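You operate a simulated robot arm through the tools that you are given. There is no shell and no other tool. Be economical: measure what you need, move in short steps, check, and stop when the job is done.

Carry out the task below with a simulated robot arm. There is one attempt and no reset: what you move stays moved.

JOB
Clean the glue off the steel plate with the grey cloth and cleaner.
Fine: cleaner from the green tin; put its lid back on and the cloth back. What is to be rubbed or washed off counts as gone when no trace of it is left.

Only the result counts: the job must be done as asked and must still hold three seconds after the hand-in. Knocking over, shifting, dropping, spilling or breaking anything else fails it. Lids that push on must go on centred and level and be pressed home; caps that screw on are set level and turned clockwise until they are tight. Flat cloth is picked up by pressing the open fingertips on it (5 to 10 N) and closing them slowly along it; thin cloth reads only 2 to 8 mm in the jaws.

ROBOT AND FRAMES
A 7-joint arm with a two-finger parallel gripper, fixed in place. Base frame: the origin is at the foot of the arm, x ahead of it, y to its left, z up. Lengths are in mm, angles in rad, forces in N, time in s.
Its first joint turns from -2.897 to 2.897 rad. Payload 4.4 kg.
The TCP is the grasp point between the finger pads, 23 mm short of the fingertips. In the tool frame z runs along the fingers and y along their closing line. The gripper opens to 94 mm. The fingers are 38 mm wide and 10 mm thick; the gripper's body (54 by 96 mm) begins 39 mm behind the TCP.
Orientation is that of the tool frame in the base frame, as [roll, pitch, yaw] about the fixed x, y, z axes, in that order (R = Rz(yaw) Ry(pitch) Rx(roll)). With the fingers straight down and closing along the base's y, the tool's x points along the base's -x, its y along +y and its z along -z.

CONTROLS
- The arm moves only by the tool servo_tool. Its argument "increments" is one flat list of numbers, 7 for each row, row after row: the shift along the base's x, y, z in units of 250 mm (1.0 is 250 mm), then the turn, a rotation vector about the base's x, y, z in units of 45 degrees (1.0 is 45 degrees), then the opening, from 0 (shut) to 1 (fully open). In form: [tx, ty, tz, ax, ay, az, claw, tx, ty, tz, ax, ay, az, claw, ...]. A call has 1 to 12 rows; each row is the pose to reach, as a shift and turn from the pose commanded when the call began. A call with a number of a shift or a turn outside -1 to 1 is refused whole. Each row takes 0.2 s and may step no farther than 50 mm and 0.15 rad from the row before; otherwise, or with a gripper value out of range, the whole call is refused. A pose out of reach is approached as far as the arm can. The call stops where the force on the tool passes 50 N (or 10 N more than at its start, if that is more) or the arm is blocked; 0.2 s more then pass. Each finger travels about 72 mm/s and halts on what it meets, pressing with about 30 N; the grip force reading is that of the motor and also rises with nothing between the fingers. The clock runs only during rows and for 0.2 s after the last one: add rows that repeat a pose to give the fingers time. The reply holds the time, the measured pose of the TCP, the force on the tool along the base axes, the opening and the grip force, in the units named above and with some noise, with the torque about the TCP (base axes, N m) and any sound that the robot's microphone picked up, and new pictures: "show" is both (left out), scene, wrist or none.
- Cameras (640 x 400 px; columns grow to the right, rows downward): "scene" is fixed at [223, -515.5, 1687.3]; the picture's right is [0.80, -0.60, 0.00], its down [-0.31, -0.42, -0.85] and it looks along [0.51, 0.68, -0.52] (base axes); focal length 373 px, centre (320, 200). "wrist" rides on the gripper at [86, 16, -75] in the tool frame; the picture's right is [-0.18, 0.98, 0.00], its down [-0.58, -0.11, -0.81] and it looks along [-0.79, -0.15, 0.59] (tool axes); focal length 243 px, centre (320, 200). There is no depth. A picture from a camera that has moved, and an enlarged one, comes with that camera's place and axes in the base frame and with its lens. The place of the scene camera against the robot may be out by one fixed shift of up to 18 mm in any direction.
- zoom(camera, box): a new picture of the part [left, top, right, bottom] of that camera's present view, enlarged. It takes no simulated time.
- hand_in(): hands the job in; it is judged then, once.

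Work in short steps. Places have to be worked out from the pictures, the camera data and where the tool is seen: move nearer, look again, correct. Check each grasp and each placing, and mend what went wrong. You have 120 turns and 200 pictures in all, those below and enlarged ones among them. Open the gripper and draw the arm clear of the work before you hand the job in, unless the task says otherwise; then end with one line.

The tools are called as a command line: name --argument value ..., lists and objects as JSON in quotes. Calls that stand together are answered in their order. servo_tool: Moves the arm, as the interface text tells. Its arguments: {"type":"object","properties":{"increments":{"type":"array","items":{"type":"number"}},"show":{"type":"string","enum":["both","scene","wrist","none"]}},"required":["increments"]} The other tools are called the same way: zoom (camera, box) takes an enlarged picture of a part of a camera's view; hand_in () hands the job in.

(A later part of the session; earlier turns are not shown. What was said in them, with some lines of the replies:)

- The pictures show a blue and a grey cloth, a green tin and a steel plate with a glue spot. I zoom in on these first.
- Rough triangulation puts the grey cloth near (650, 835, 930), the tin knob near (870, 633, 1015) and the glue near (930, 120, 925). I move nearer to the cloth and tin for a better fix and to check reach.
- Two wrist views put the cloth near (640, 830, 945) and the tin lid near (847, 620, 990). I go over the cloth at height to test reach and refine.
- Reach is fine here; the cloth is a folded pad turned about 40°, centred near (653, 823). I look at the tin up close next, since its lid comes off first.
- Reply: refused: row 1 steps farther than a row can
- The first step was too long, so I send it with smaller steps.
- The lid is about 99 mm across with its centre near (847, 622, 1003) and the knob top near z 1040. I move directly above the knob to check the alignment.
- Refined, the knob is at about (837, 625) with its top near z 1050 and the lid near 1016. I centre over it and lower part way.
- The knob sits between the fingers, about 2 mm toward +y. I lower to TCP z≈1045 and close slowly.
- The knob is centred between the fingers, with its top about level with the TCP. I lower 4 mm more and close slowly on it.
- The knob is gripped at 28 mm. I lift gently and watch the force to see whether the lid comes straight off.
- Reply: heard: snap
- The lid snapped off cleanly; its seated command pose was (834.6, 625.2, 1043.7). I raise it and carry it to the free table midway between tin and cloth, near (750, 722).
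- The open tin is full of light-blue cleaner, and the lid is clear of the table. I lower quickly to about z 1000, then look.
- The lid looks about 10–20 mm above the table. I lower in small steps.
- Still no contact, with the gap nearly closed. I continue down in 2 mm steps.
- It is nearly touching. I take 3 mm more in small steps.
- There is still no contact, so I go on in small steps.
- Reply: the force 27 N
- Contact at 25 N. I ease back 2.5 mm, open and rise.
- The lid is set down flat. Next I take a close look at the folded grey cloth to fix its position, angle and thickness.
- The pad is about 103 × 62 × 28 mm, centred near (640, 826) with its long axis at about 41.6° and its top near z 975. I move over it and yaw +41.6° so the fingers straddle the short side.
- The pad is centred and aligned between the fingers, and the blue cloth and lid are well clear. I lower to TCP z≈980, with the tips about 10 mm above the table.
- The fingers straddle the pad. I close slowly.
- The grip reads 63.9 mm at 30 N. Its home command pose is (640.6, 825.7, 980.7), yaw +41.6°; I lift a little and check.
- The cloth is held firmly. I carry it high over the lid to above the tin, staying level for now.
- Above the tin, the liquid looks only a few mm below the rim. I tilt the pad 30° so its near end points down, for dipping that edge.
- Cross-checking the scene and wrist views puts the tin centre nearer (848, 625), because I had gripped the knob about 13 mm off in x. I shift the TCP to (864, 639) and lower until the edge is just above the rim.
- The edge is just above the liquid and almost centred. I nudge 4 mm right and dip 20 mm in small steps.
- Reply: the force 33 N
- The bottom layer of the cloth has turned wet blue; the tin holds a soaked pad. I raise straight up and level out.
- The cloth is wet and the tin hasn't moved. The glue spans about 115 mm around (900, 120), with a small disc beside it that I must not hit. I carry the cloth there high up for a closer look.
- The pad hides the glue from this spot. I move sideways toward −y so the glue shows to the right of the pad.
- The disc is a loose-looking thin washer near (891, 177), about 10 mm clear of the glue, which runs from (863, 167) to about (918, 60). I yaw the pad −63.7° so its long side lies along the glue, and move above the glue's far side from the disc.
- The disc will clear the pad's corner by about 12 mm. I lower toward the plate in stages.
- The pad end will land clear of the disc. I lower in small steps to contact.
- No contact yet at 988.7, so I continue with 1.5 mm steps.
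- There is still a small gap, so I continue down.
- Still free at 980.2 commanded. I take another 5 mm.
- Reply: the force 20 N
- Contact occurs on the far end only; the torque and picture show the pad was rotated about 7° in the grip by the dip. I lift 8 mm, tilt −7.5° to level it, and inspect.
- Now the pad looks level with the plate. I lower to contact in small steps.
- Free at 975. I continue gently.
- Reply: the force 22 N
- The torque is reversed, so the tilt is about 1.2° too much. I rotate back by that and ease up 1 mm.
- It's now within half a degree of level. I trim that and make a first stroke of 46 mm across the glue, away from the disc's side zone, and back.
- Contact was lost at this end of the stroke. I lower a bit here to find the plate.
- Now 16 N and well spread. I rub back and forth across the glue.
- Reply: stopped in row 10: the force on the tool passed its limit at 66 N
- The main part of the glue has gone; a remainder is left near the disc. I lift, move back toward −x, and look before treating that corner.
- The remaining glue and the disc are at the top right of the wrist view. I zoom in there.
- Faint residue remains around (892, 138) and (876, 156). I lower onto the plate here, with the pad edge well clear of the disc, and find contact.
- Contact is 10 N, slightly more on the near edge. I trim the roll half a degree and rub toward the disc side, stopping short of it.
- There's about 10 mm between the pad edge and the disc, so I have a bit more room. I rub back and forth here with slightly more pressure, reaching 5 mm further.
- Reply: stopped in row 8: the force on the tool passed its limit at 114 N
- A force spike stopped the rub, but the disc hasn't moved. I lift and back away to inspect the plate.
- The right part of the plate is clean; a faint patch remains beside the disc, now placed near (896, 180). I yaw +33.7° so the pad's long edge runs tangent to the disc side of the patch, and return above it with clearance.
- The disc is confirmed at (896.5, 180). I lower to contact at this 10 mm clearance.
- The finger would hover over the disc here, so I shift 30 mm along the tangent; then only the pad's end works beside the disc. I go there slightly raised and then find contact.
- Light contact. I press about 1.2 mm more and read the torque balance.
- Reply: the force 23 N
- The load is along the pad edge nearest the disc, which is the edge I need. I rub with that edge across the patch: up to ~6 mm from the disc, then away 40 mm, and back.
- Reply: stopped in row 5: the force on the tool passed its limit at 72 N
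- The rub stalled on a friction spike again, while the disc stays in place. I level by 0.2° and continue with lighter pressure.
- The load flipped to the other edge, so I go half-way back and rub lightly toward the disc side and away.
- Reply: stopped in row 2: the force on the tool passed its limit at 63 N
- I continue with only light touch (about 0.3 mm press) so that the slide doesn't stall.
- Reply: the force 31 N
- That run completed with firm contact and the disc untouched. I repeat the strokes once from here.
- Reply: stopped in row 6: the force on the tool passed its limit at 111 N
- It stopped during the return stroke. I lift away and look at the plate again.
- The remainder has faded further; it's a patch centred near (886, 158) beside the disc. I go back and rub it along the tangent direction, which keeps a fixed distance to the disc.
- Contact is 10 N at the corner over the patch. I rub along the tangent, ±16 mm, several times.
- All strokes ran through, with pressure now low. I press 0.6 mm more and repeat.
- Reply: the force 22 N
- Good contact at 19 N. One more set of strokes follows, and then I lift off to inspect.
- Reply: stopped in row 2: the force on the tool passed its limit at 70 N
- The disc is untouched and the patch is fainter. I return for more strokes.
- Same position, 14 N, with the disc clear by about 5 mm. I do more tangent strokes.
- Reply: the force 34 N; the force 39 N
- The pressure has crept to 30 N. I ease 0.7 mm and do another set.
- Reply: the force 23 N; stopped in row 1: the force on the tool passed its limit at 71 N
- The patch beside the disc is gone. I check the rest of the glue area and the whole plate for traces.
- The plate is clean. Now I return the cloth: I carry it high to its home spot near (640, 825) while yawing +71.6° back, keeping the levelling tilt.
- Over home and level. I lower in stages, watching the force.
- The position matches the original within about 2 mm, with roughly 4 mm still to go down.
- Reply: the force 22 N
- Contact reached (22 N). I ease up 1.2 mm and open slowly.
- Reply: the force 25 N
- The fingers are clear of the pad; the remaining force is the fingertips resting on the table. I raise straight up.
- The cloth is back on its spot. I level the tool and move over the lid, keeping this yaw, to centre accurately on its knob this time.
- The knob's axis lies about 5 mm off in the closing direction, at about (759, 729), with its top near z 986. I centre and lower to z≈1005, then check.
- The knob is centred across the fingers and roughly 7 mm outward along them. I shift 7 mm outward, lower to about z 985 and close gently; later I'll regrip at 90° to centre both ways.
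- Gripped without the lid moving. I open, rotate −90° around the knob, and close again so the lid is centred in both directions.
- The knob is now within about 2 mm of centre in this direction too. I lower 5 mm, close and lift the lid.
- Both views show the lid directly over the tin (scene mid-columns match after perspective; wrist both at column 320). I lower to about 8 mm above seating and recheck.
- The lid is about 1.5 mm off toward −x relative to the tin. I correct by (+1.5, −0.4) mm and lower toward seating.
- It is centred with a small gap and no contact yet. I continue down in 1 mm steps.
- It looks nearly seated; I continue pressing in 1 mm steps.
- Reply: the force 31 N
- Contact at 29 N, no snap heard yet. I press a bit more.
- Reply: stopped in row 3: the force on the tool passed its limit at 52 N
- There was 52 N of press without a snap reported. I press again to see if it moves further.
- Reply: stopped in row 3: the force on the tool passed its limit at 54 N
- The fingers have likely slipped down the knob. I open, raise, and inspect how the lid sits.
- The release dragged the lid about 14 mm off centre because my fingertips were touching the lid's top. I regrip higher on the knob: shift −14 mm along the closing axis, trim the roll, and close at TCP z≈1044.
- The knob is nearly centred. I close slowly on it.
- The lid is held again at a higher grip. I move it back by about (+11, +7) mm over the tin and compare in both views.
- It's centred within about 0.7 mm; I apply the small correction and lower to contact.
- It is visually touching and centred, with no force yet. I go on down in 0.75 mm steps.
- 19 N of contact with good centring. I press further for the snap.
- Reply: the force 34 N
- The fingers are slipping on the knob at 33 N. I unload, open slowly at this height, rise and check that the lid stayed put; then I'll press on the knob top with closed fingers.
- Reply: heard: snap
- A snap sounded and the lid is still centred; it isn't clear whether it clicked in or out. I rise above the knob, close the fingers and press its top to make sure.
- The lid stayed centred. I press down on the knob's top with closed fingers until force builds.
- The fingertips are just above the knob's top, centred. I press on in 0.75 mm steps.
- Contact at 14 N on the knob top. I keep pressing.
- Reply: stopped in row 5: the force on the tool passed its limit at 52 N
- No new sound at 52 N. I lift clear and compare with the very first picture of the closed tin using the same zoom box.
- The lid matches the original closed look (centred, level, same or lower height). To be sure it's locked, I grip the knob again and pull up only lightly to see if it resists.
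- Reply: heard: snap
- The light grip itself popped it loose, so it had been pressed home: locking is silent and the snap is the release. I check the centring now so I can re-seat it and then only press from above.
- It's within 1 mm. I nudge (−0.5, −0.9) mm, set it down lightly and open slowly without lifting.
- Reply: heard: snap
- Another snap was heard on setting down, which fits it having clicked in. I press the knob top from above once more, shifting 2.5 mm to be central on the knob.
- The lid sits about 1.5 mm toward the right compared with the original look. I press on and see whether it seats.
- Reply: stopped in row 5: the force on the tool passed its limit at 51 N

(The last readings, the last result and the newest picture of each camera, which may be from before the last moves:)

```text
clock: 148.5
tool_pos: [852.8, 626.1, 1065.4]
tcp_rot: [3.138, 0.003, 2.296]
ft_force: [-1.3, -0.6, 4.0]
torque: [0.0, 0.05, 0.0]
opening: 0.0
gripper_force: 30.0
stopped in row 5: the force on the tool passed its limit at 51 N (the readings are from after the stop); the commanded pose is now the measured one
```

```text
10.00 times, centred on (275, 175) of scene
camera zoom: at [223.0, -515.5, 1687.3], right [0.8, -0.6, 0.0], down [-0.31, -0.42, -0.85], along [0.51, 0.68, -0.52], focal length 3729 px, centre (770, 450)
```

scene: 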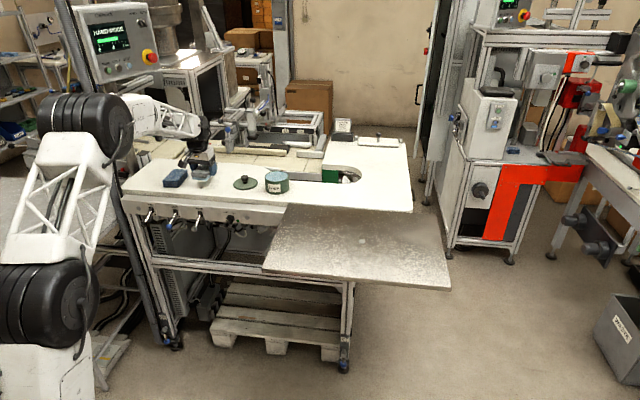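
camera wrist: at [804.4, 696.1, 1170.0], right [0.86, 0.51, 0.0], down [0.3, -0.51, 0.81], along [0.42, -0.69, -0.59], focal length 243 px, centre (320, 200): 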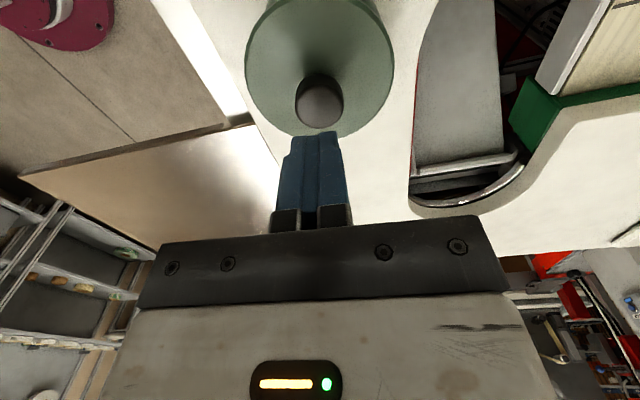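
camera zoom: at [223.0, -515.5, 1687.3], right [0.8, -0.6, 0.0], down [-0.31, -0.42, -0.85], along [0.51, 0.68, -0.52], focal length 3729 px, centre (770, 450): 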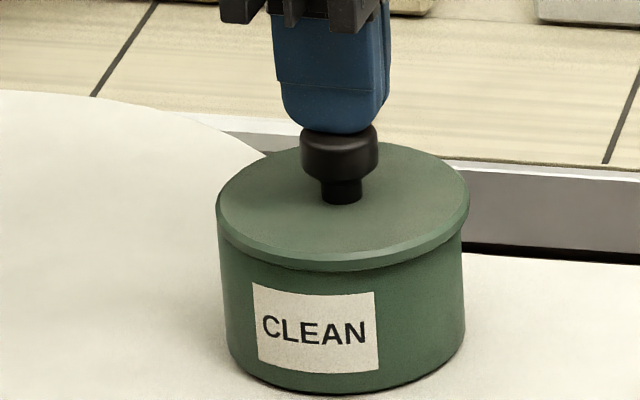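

No snap at 51 N; the height is the same as before. I lift off and use the original zoom box to compare centring with the first picture.

servo_tool --increments '[0, 0, 0.06, 0, 0, 0, 0, 0, 0, 0.2, 0, 0, 0, 0, 0, 0, 0.36, 0, 0, 0, 0, 0, 0, 0.36, 0, 0, 0, 0]' --show "none"

zoom --camera "scene" --box '[230, 130, 330, 200]'

zoom --camera "scene" --box '[260, 160, 292, 190]'

```text
clock: 149.5
tool_pos: [853.2, 628.3, 1157.4]
tcp_rot: [3.138, 0.0, 2.295]
ft_force: [-0.7, 0.3, 0.3]
torque: [-0.03, 0.0, 0.0]
opening: 0.1
gripper_force: 30.5
```

```text
5.71 times, centred on (280, 165) of scene
camera zoom: at [223.0, -515.5, 1687.3], right [0.8, -0.6, 0.0], down [-0.31, -0.42, -0.85], along [0.51, 0.68, -0.52], focal length 2131 px, centre (549, 400)
```

zoom: 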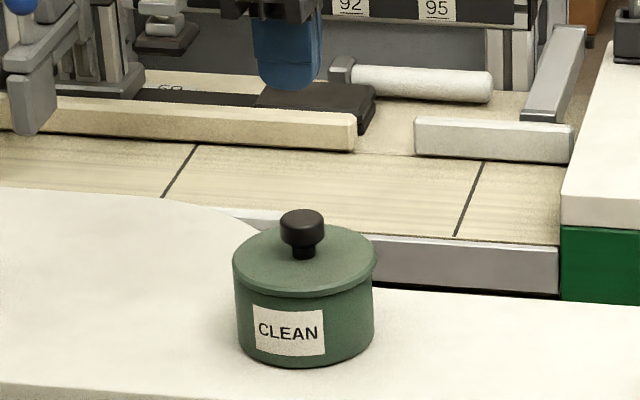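

```text
13.33 times, centred on (276, 175) of scene
camera zoom: at [223.0, -515.5, 1687.3], right [0.8, -0.6, 0.0], down [-0.31, -0.42, -0.85], along [0.51, 0.68, -0.52], focal length 4972 px, centre (907, 533)
```

zoom: 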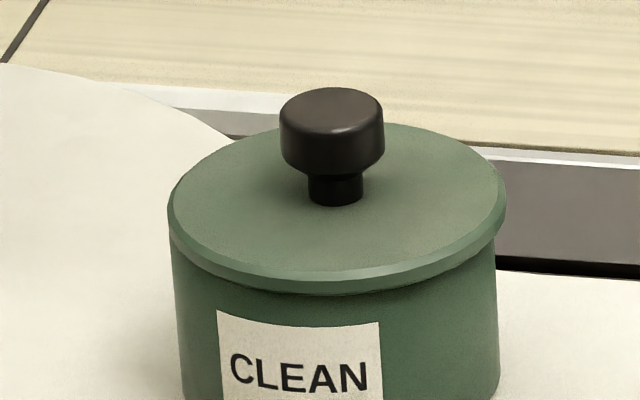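

The lid is about 1.7 mm too far right (2.5 px) against the original. I press lightly on the knob top with closed fingers and drag the lid left by that amount using friction, then press home.

servo_tool --increments '[0.0064, -0.0048, -0.12, 0, 0, 0, 0, 0.0064, -0.0048, -0.26, 0, 0, 0, 0, 0.0064, -0.0048, -0.335, 0, 0, 0, 0, 0.0064, -0.0048, -0.345, 0, 0, 0, 0, 0.0064, -0.0048, -0.351, 0, 0, 0, 0, 0.0064, -0.0048, -0.357, 0, 0, 0, 0, 0.0064, -0.0048, -0.359, 0, 0, 0, 0, 0.0064, -0.0048, -0.359, 0, 0, 0, 0]' --show "none"

servo_tool --increments '[-0.0025, 0.0019, 0, 0, 0, 0, 0, -0.005, 0.0038, 0, 0, 0, 0, 0, -0.0072, 0.0054, 0, 0, 0, 0, 0, -0.0072, 0.0054, 0, 0, 0, 0, 0]' --show "none"

zoom --camera "scene" --box '[230, 130, 330, 200]'

```text
clock: 151.3
tool_pos: [853.9, 625.4, 1066.5]
tcp_rot: [3.137, 0.0, 2.297]
ft_force: [-2.8, 0.2, 5.2]
torque: [0.03, 0.1, 0.04]
opening: 0.0
gripper_force: 29.9
```

```text
clock: 152.3
tool_pos: [853.1, 627.6, 1066.1]
tcp_rot: [3.137, 0.001, 2.297]
ft_force: [1.5, -4.0, 6.9]
torque: [-0.04, -0.04, -0.03]
opening: 0.0
gripper_force: 30.2
```

```text
5.71 times, centred on (280, 165) of scene
camera zoom: at [223.0, -515.5, 1687.3], right [0.8, -0.6, 0.0], down [-0.31, -0.42, -0.85], along [0.51, 0.68, -0.52], focal length 2131 px, centre (549, 400)
```

zoom: 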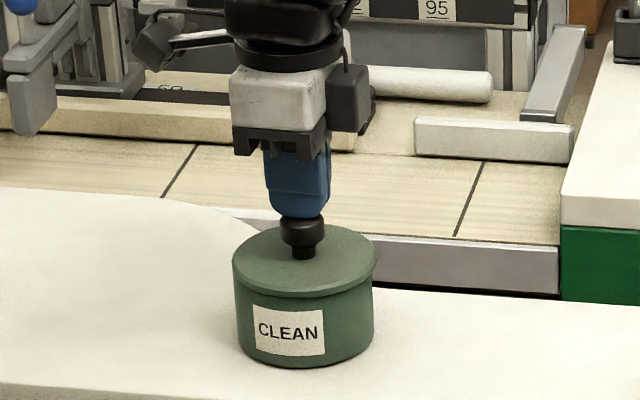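

The lid didn't slide, so I'll do it with a controlled grip: rise, rotate +90° so the fingers close along the direction of the error, at the tin's centre position.

servo_tool --increments '[0, 0, 0.06, 0, 0, 0, 0, -0.0036, -0.0114, 0.14, 0, 0, 0.15, 0.3, -0.0036, -0.0114, 0.14, 0, 0, 0.33, 0.6, -0.0036, -0.0114, 0.14, 0, 0, 0.51, 0.6, -0.0036, -0.0114, 0.14, 0, 0, 0.69, 0.6, -0.0036, -0.0114, 0.14, 0, 0, 0.87, 0.6, -0.0036, -0.0114, 0.14, 0, 0, 1.0, 0.6]' --show "none"

servo_tool --increments '[0, 0, 0, 0, 0, 0.18, 0.6, 0, 0, 0, 0, 0, 0.36, 0.6, 0, 0, 0, 0, 0, 0.54, 0.6, 0, 0, 0, 0, 0, 0.72, 0.6, 0, 0, 0, 0, 0, 0.9, 0.6, 0, 0, 0, 0, 0, 1.0, 0.6, 0, 0, 0, 0, 0, 1.0, 0.6]' --show "wrist"

```text
clock: 153.9
tool_pos: [852.0, 622.5, 1100.9]
tcp_rot: [3.136, 0.0, 3.084]
ft_force: [-0.3, -0.2, 0.3]
torque: [-0.02, -0.02, 0.0]
opening: 56.3
gripper_force: 0.0
```

```text
clock: 155.5
tool_pos: [851.1, 623.3, 1100.1]
tcp_rot: [3.137, 0.0, -2.415]
ft_force: [-0.9, 0.4, 0.1]
torque: [0.02, -0.01, 0.01]
opening: 56.4
gripper_force: 0.0
camera wrist: at [775.1, 577.6, 1175.0], right [-0.52, 0.86, 0.0], down [0.51, 0.3, 0.81], along [0.69, 0.42, -0.59], focal length 243 px, centre (320, 200)
```

wrist: 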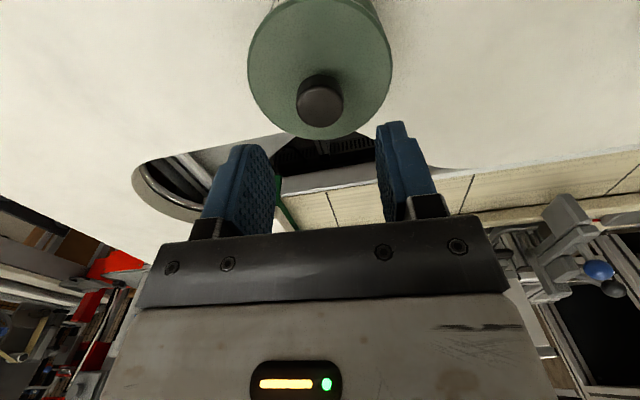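

The knob is within about 1–2 mm of centre. I trim the roll, lower to z≈1045.5 and close slowly so it is centred along this axis.

servo_tool --increments '[0, 0, -0.08, -0.0043, -0.0038, 0, 0.6, 0, 0, -0.18, -0.0043, -0.0038, 0, 0.6, 0, 0, -0.2206, -0.0043, -0.0038, 0, 0.5, 0, 0, -0.2206, -0.0043, -0.0038, 0, 0.42, 0, 0, -0.2206, -0.0043, -0.0038, 0, 0.36, 0, 0, -0.2206, -0.0043, -0.0038, 0, 0.33, 0, 0, -0.2206, -0.0043, -0.0038, 0, 0.31, 0, 0, -0.2206, -0.0043, -0.0038, 0, 0.29, 0, 0, -0.2206, -0.0043, -0.0038, 0, 0.29]' --show "none"

zoom --camera "scene" --box '[230, 130, 330, 200]'

zoom --camera "wrist" --box '[210, 0, 430, 160]'

```text
clock: 157.5
tool_pos: [852.5, 621.8, 1045.3]
tcp_rot: [3.141, 0.0, -2.415]
ft_force: [-0.2, 0.7, -0.2]
torque: [0.0, 0.01, 0.0]
opening: 28.6
gripper_force: 29.9
heard: snap
```

```text
5.71 times, centred on (280, 165) of scene
camera zoom: at [223.0, -515.5, 1687.3], right [0.8, -0.6, 0.0], down [-0.31, -0.42, -0.85], along [0.51, 0.68, -0.52], focal length 2131 px, centre (549, 400)
```

zoom: 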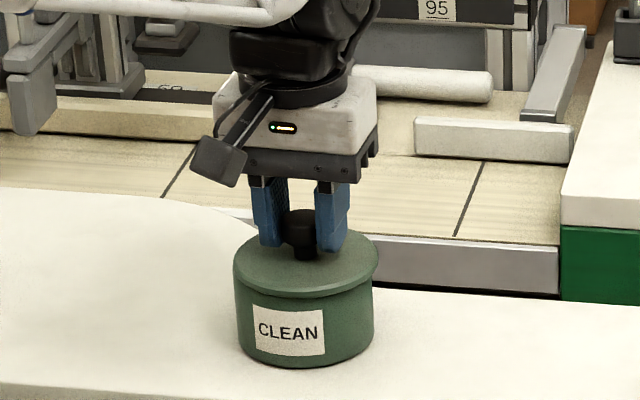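

```text
2.50 times, centred on (320, 80) of wrist
camera zoom: at [774.4, 576.5, 1118.6], right [-0.52, 0.86, 0.0], down [0.51, 0.3, 0.81], along [0.69, 0.42, -0.59], focal length 606 px, centre (320, 500)
```

zoom: 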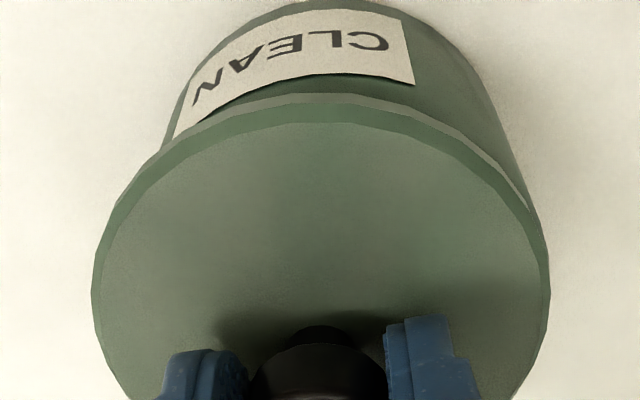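

Another snap: it had indeed been locked, just 2 mm off. Both views say the lid must go 2.3 mm toward scene-left; I lift 1 mm, shift (−1.8, +1.4) and check.

servo_tool --increments '[0, 0, 0.006, 0, 0, 0, 0.2, -0.0074, 0.0055, 0.006, 0, 0, 0, 0.2, -0.0074, 0.0055, 0.004, 0, 0, 0, 0.2, -0.0074, 0.0055, 0.004, 0, 0, 0, 0.2]' --show "none"

zoom --camera "scene" --box '[230, 130, 330, 200]'

zoom --camera "wrist" --box '[210, 0, 430, 160]'

```text
clock: 158.5
tool_pos: [849.9, 624.1, 1047.6]
tcp_rot: [3.142, 0.001, -2.416]
ft_force: [0.1, 0.1, -0.5]
torque: [0.02, -0.03, -0.01]
opening: 28.8
gripper_force: 29.9
```

```text
5.71 times, centred on (280, 165) of scene
camera zoom: at [223.0, -515.5, 1687.3], right [0.8, -0.6, 0.0], down [-0.31, -0.42, -0.85], along [0.51, 0.68, -0.52], focal length 2131 px, centre (549, 400)
```

zoom: 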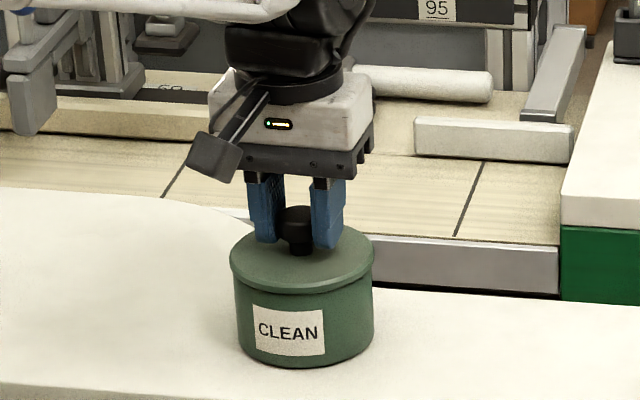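

```text
2.50 times, centred on (320, 80) of wrist
camera zoom: at [772.8, 579.0, 1120.9], right [-0.52, 0.86, 0.0], down [0.51, 0.3, 0.81], along [0.69, 0.42, -0.59], focal length 606 px, centre (320, 500)
```

zoom: 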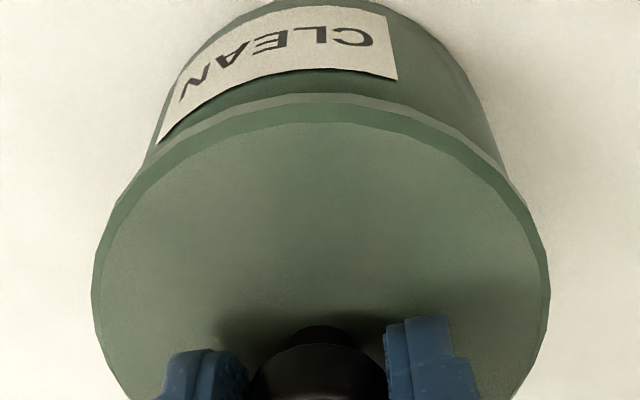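

It now matches the original centring in both views. I lower to just above neutral, open very slowly, then rise and close the fingers for pressing.

servo_tool --increments '[0, 0, -0.003, 0, 0, 0, 0.25, 0, 0, -0.003, 0, 0, 0, 0.3, 0, 0, -0.003, 0, 0, 0, 0.31, 0, 0, -0.003, 0, 0, 0, 0.32, 0, 0, -0.003, 0, 0, 0, 0.33, 0, 0, -0.003, 0, 0, 0, 0.35, 0, 0, -0.003, 0, 0, 0, 0.4, 0, 0, -0.003, 0, 0, 0, 0.5, 0, 0, 0.04, 0, 0, 0, 0.55, 0, 0, 0.18, 0, 0, 0, 0.3, 0, 0, 0.19, 0, 0, 0, 0, 0, 0, 0.19, 0, 0, 0, 0]' --show "none"

zoom --camera "scene" --box '[230, 130, 330, 200]'

zoom --camera "wrist" --box '[210, 0, 430, 160]'

```text
clock: 161.1
tool_pos: [847.0, 623.2, 1094.6]
tcp_rot: [3.141, 0.0, -2.416]
ft_force: [0.5, -0.2, 0.2]
torque: [0.02, 0.0, -0.01]
opening: 0.1
gripper_force: 30.1
heard: snap
```

```text
5.71 times, centred on (280, 165) of scene
camera zoom: at [223.0, -515.5, 1687.3], right [0.8, -0.6, 0.0], down [-0.31, -0.42, -0.85], along [0.51, 0.68, -0.52], focal length 2131 px, centre (549, 400)
```

zoom: 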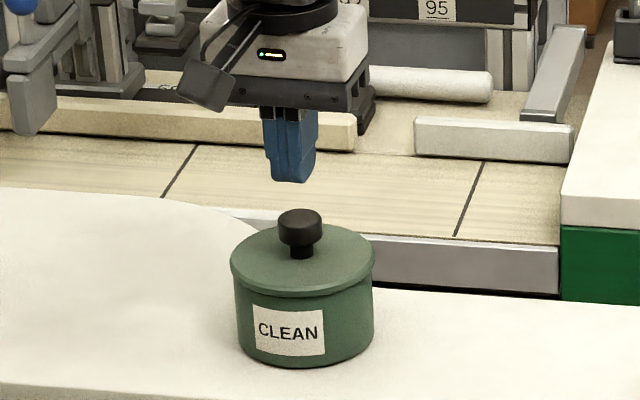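

```text
2.50 times, centred on (320, 80) of wrist
camera zoom: at [771.3, 578.5, 1168.6], right [-0.52, 0.86, 0.0], down [0.51, 0.3, 0.81], along [0.69, 0.42, -0.59], focal length 606 px, centre (320, 500)
```

zoom: 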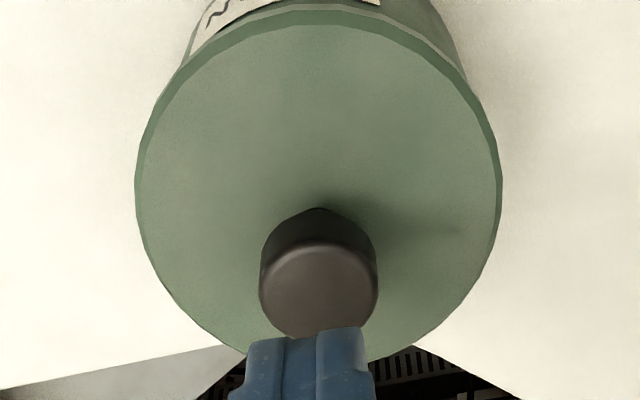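

The lid is centred as originally, and the snap on setting it down again fits it clicking in. I press it home from above with closed fingers.

servo_tool --increments '[0, 0, -0.06, 0, 0, 0, 0, 0, 0, -0.09, 0, 0, 0, 0, 0, 0, -0.1, 0, 0, 0, 0, 0, 0, -0.106, 0, 0, 0, 0, 0, 0, -0.111, 0, 0, 0, 0, 0, 0, -0.116, 0, 0, 0, 0, 0, 0, -0.121, 0, 0, 0, 0, 0, 0, -0.126, 0, 0, 0, 0, 0, 0, -0.126, 0, 0, 0, 0]' --show "none"

```text
clock: 163.1
tool_pos: [849.5, 623.4, 1065.8]
tcp_rot: [3.141, 0.006, -2.416]
ft_force: [4.2, 3.6, 36.4]
torque: [-0.01, 0.02, -0.01]
opening: 0.1
gripper_force: 29.9
```

It pressed 36 N, nicely central and with no torque. I add a little more, then lift straight up and clear.

servo_tool --increments '[0, 0, -0.002, 0, 0, 0, 0, 0, 0, -0.004, 0, 0, 0, 0, 0, 0, -0.005, 0, 0, 0, 0]' --show "none"

servo_tool --increments '[0, 0, 0.03, 0, 0, 0, 0, 0, 0, 0.15, 0, 0, 0, 0, 0, 0, 0.35, 0, 0, 0, 0.3, 0, 0, 0.55, 0, 0, 0, 0.8, -0.1, -0.1, 0.7, 0, 0, 0, 1, -0.24, -0.22, 0.7, 0, 0, 0, 1, -0.38, -0.34, 0.7, 0, 0, 0, 1, -0.38, -0.34, 0.7, 0, 0, 0, 1]' --show "scene"

zoom --camera "scene" --box '[250, 155, 300, 195]'

zoom --camera "scene" --box '[120, 120, 440, 320]'

```text
clock: 163.6
tool_pos: [849.3, 624.0, 1066.4]
tcp_rot: [3.141, 0.006, -2.415]
ft_force: [-2.1, -1.1, 3.8]
torque: [-0.07, 0.16, -0.01]
opening: 0.0
gripper_force: 30.1
stopped in row 2: the force on the tool passed its limit at 52 N (the readings are from after the stop); the commanded pose is now the measured one
```

```text
refused: row 5 steps farther than a row can; nothing moved
```

```text
10.00 times, centred on (275, 175) of scene
camera zoom: at [223.0, -515.5, 1687.3], right [0.8, -0.6, 0.0], down [-0.31, -0.42, -0.85], along [0.51, 0.68, -0.52], focal length 3729 px, centre (770, 450)
```

zoom: 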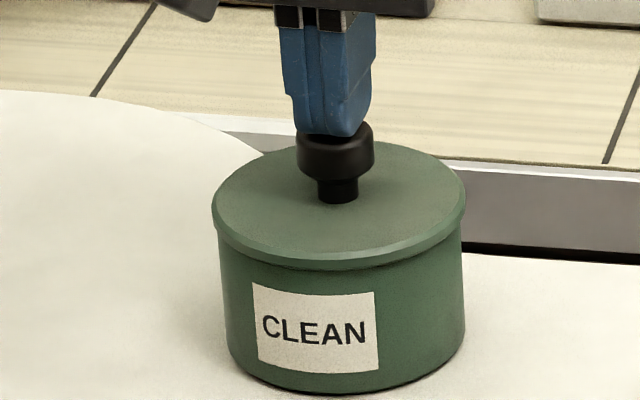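

```text
2.00 times, centred on (280, 220) of scene
camera zoom: at [223.0, -515.5, 1687.3], right [0.8, -0.6, 0.0], down [-0.31, -0.42, -0.85], along [0.51, 0.68, -0.52], focal length 746 px, centre (400, 160)
```

zoom: 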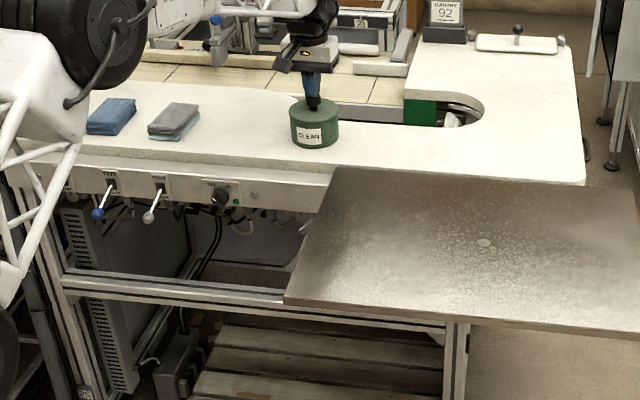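

The lid was pressed to 52 N, is centred and level, and the plate is clean. I now draw the arm straight up and away with the gripper open.

servo_tool --increments '[0, 0, 0.03, 0, 0, 0, 0, 0, 0, 0.15, 0, 0, 0, 0, 0, 0, 0.33, 0, 0, 0, 0.3, 0, 0, 0.52, 0, 0, 0, 0.8, -0.05, -0.05, 0.68, 0, 0, 0, 1, -0.17, -0.16, 0.7, 0, 0, 0, 1, -0.29, -0.27, 0.7, 0, 0, 0, 1, -0.4, -0.37, 0.7, 0, 0, 0, 1, -0.4, -0.37, 0.7, 0, 0, 0, 1]' --show "scene"

zoom --camera "scene" --box '[230, 130, 330, 200]'

zoom --camera "scene" --box '[340, 220, 420, 275]'

```text
clock: 165.6
tool_pos: [750.0, 531.2, 1240.7]
tcp_rot: [-3.14, 0.008, -2.415]
ft_force: [0.3, -0.4, 0.4]
torque: [0.01, -0.02, 0.01]
opening: 94.0
gripper_force: 0.1
```

scene: 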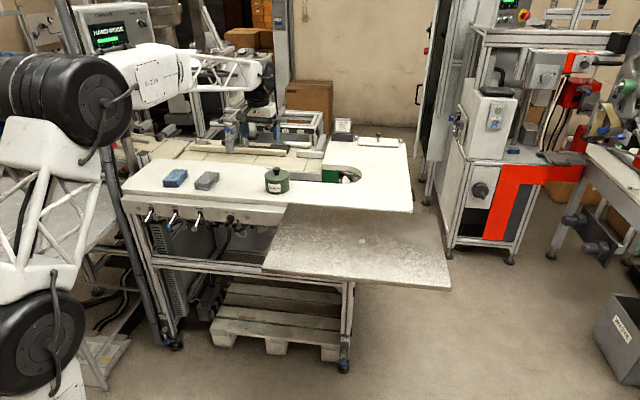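

```text
5.71 times, centred on (280, 165) of scene
camera zoom: at [223.0, -515.5, 1687.3], right [0.8, -0.6, 0.0], down [-0.31, -0.42, -0.85], along [0.51, 0.68, -0.52], focal length 2131 px, centre (549, 400)
```

zoom: 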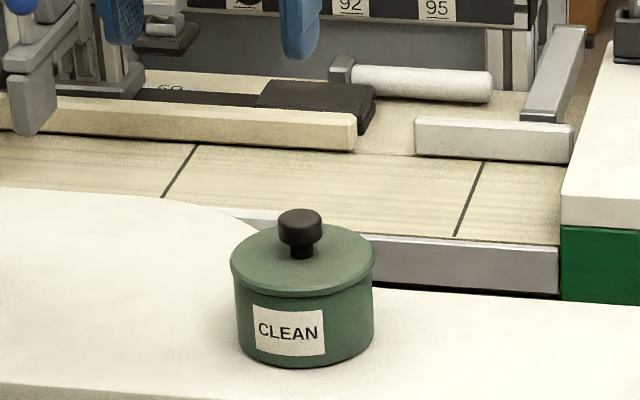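

```text
7.27 times, centred on (380, 248) of scene
camera zoom: at [223.0, -515.5, 1687.3], right [0.8, -0.6, 0.0], down [-0.31, -0.42, -0.85], along [0.51, 0.68, -0.52], focal length 2712 px, centre (-116, -146)
```

zoom: 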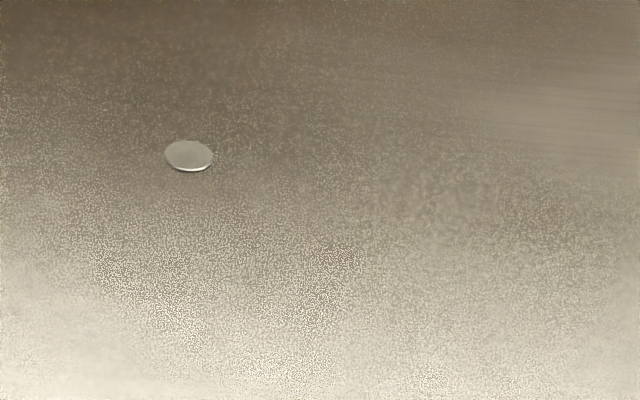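

The plate is clean and the disc unmoved, the lid is on as in the first picture, the cloth is back, and the arm is clear with the gripper open. I hand in.

hand_in

```text
The job is handed in.
```

I cleaned the glue off the steel plate with the grey cloth and cleaner from the green tin, pressed the tin's lid back on centred and level, and returned the cloth to its place within a few millimetres; the job is handed in.
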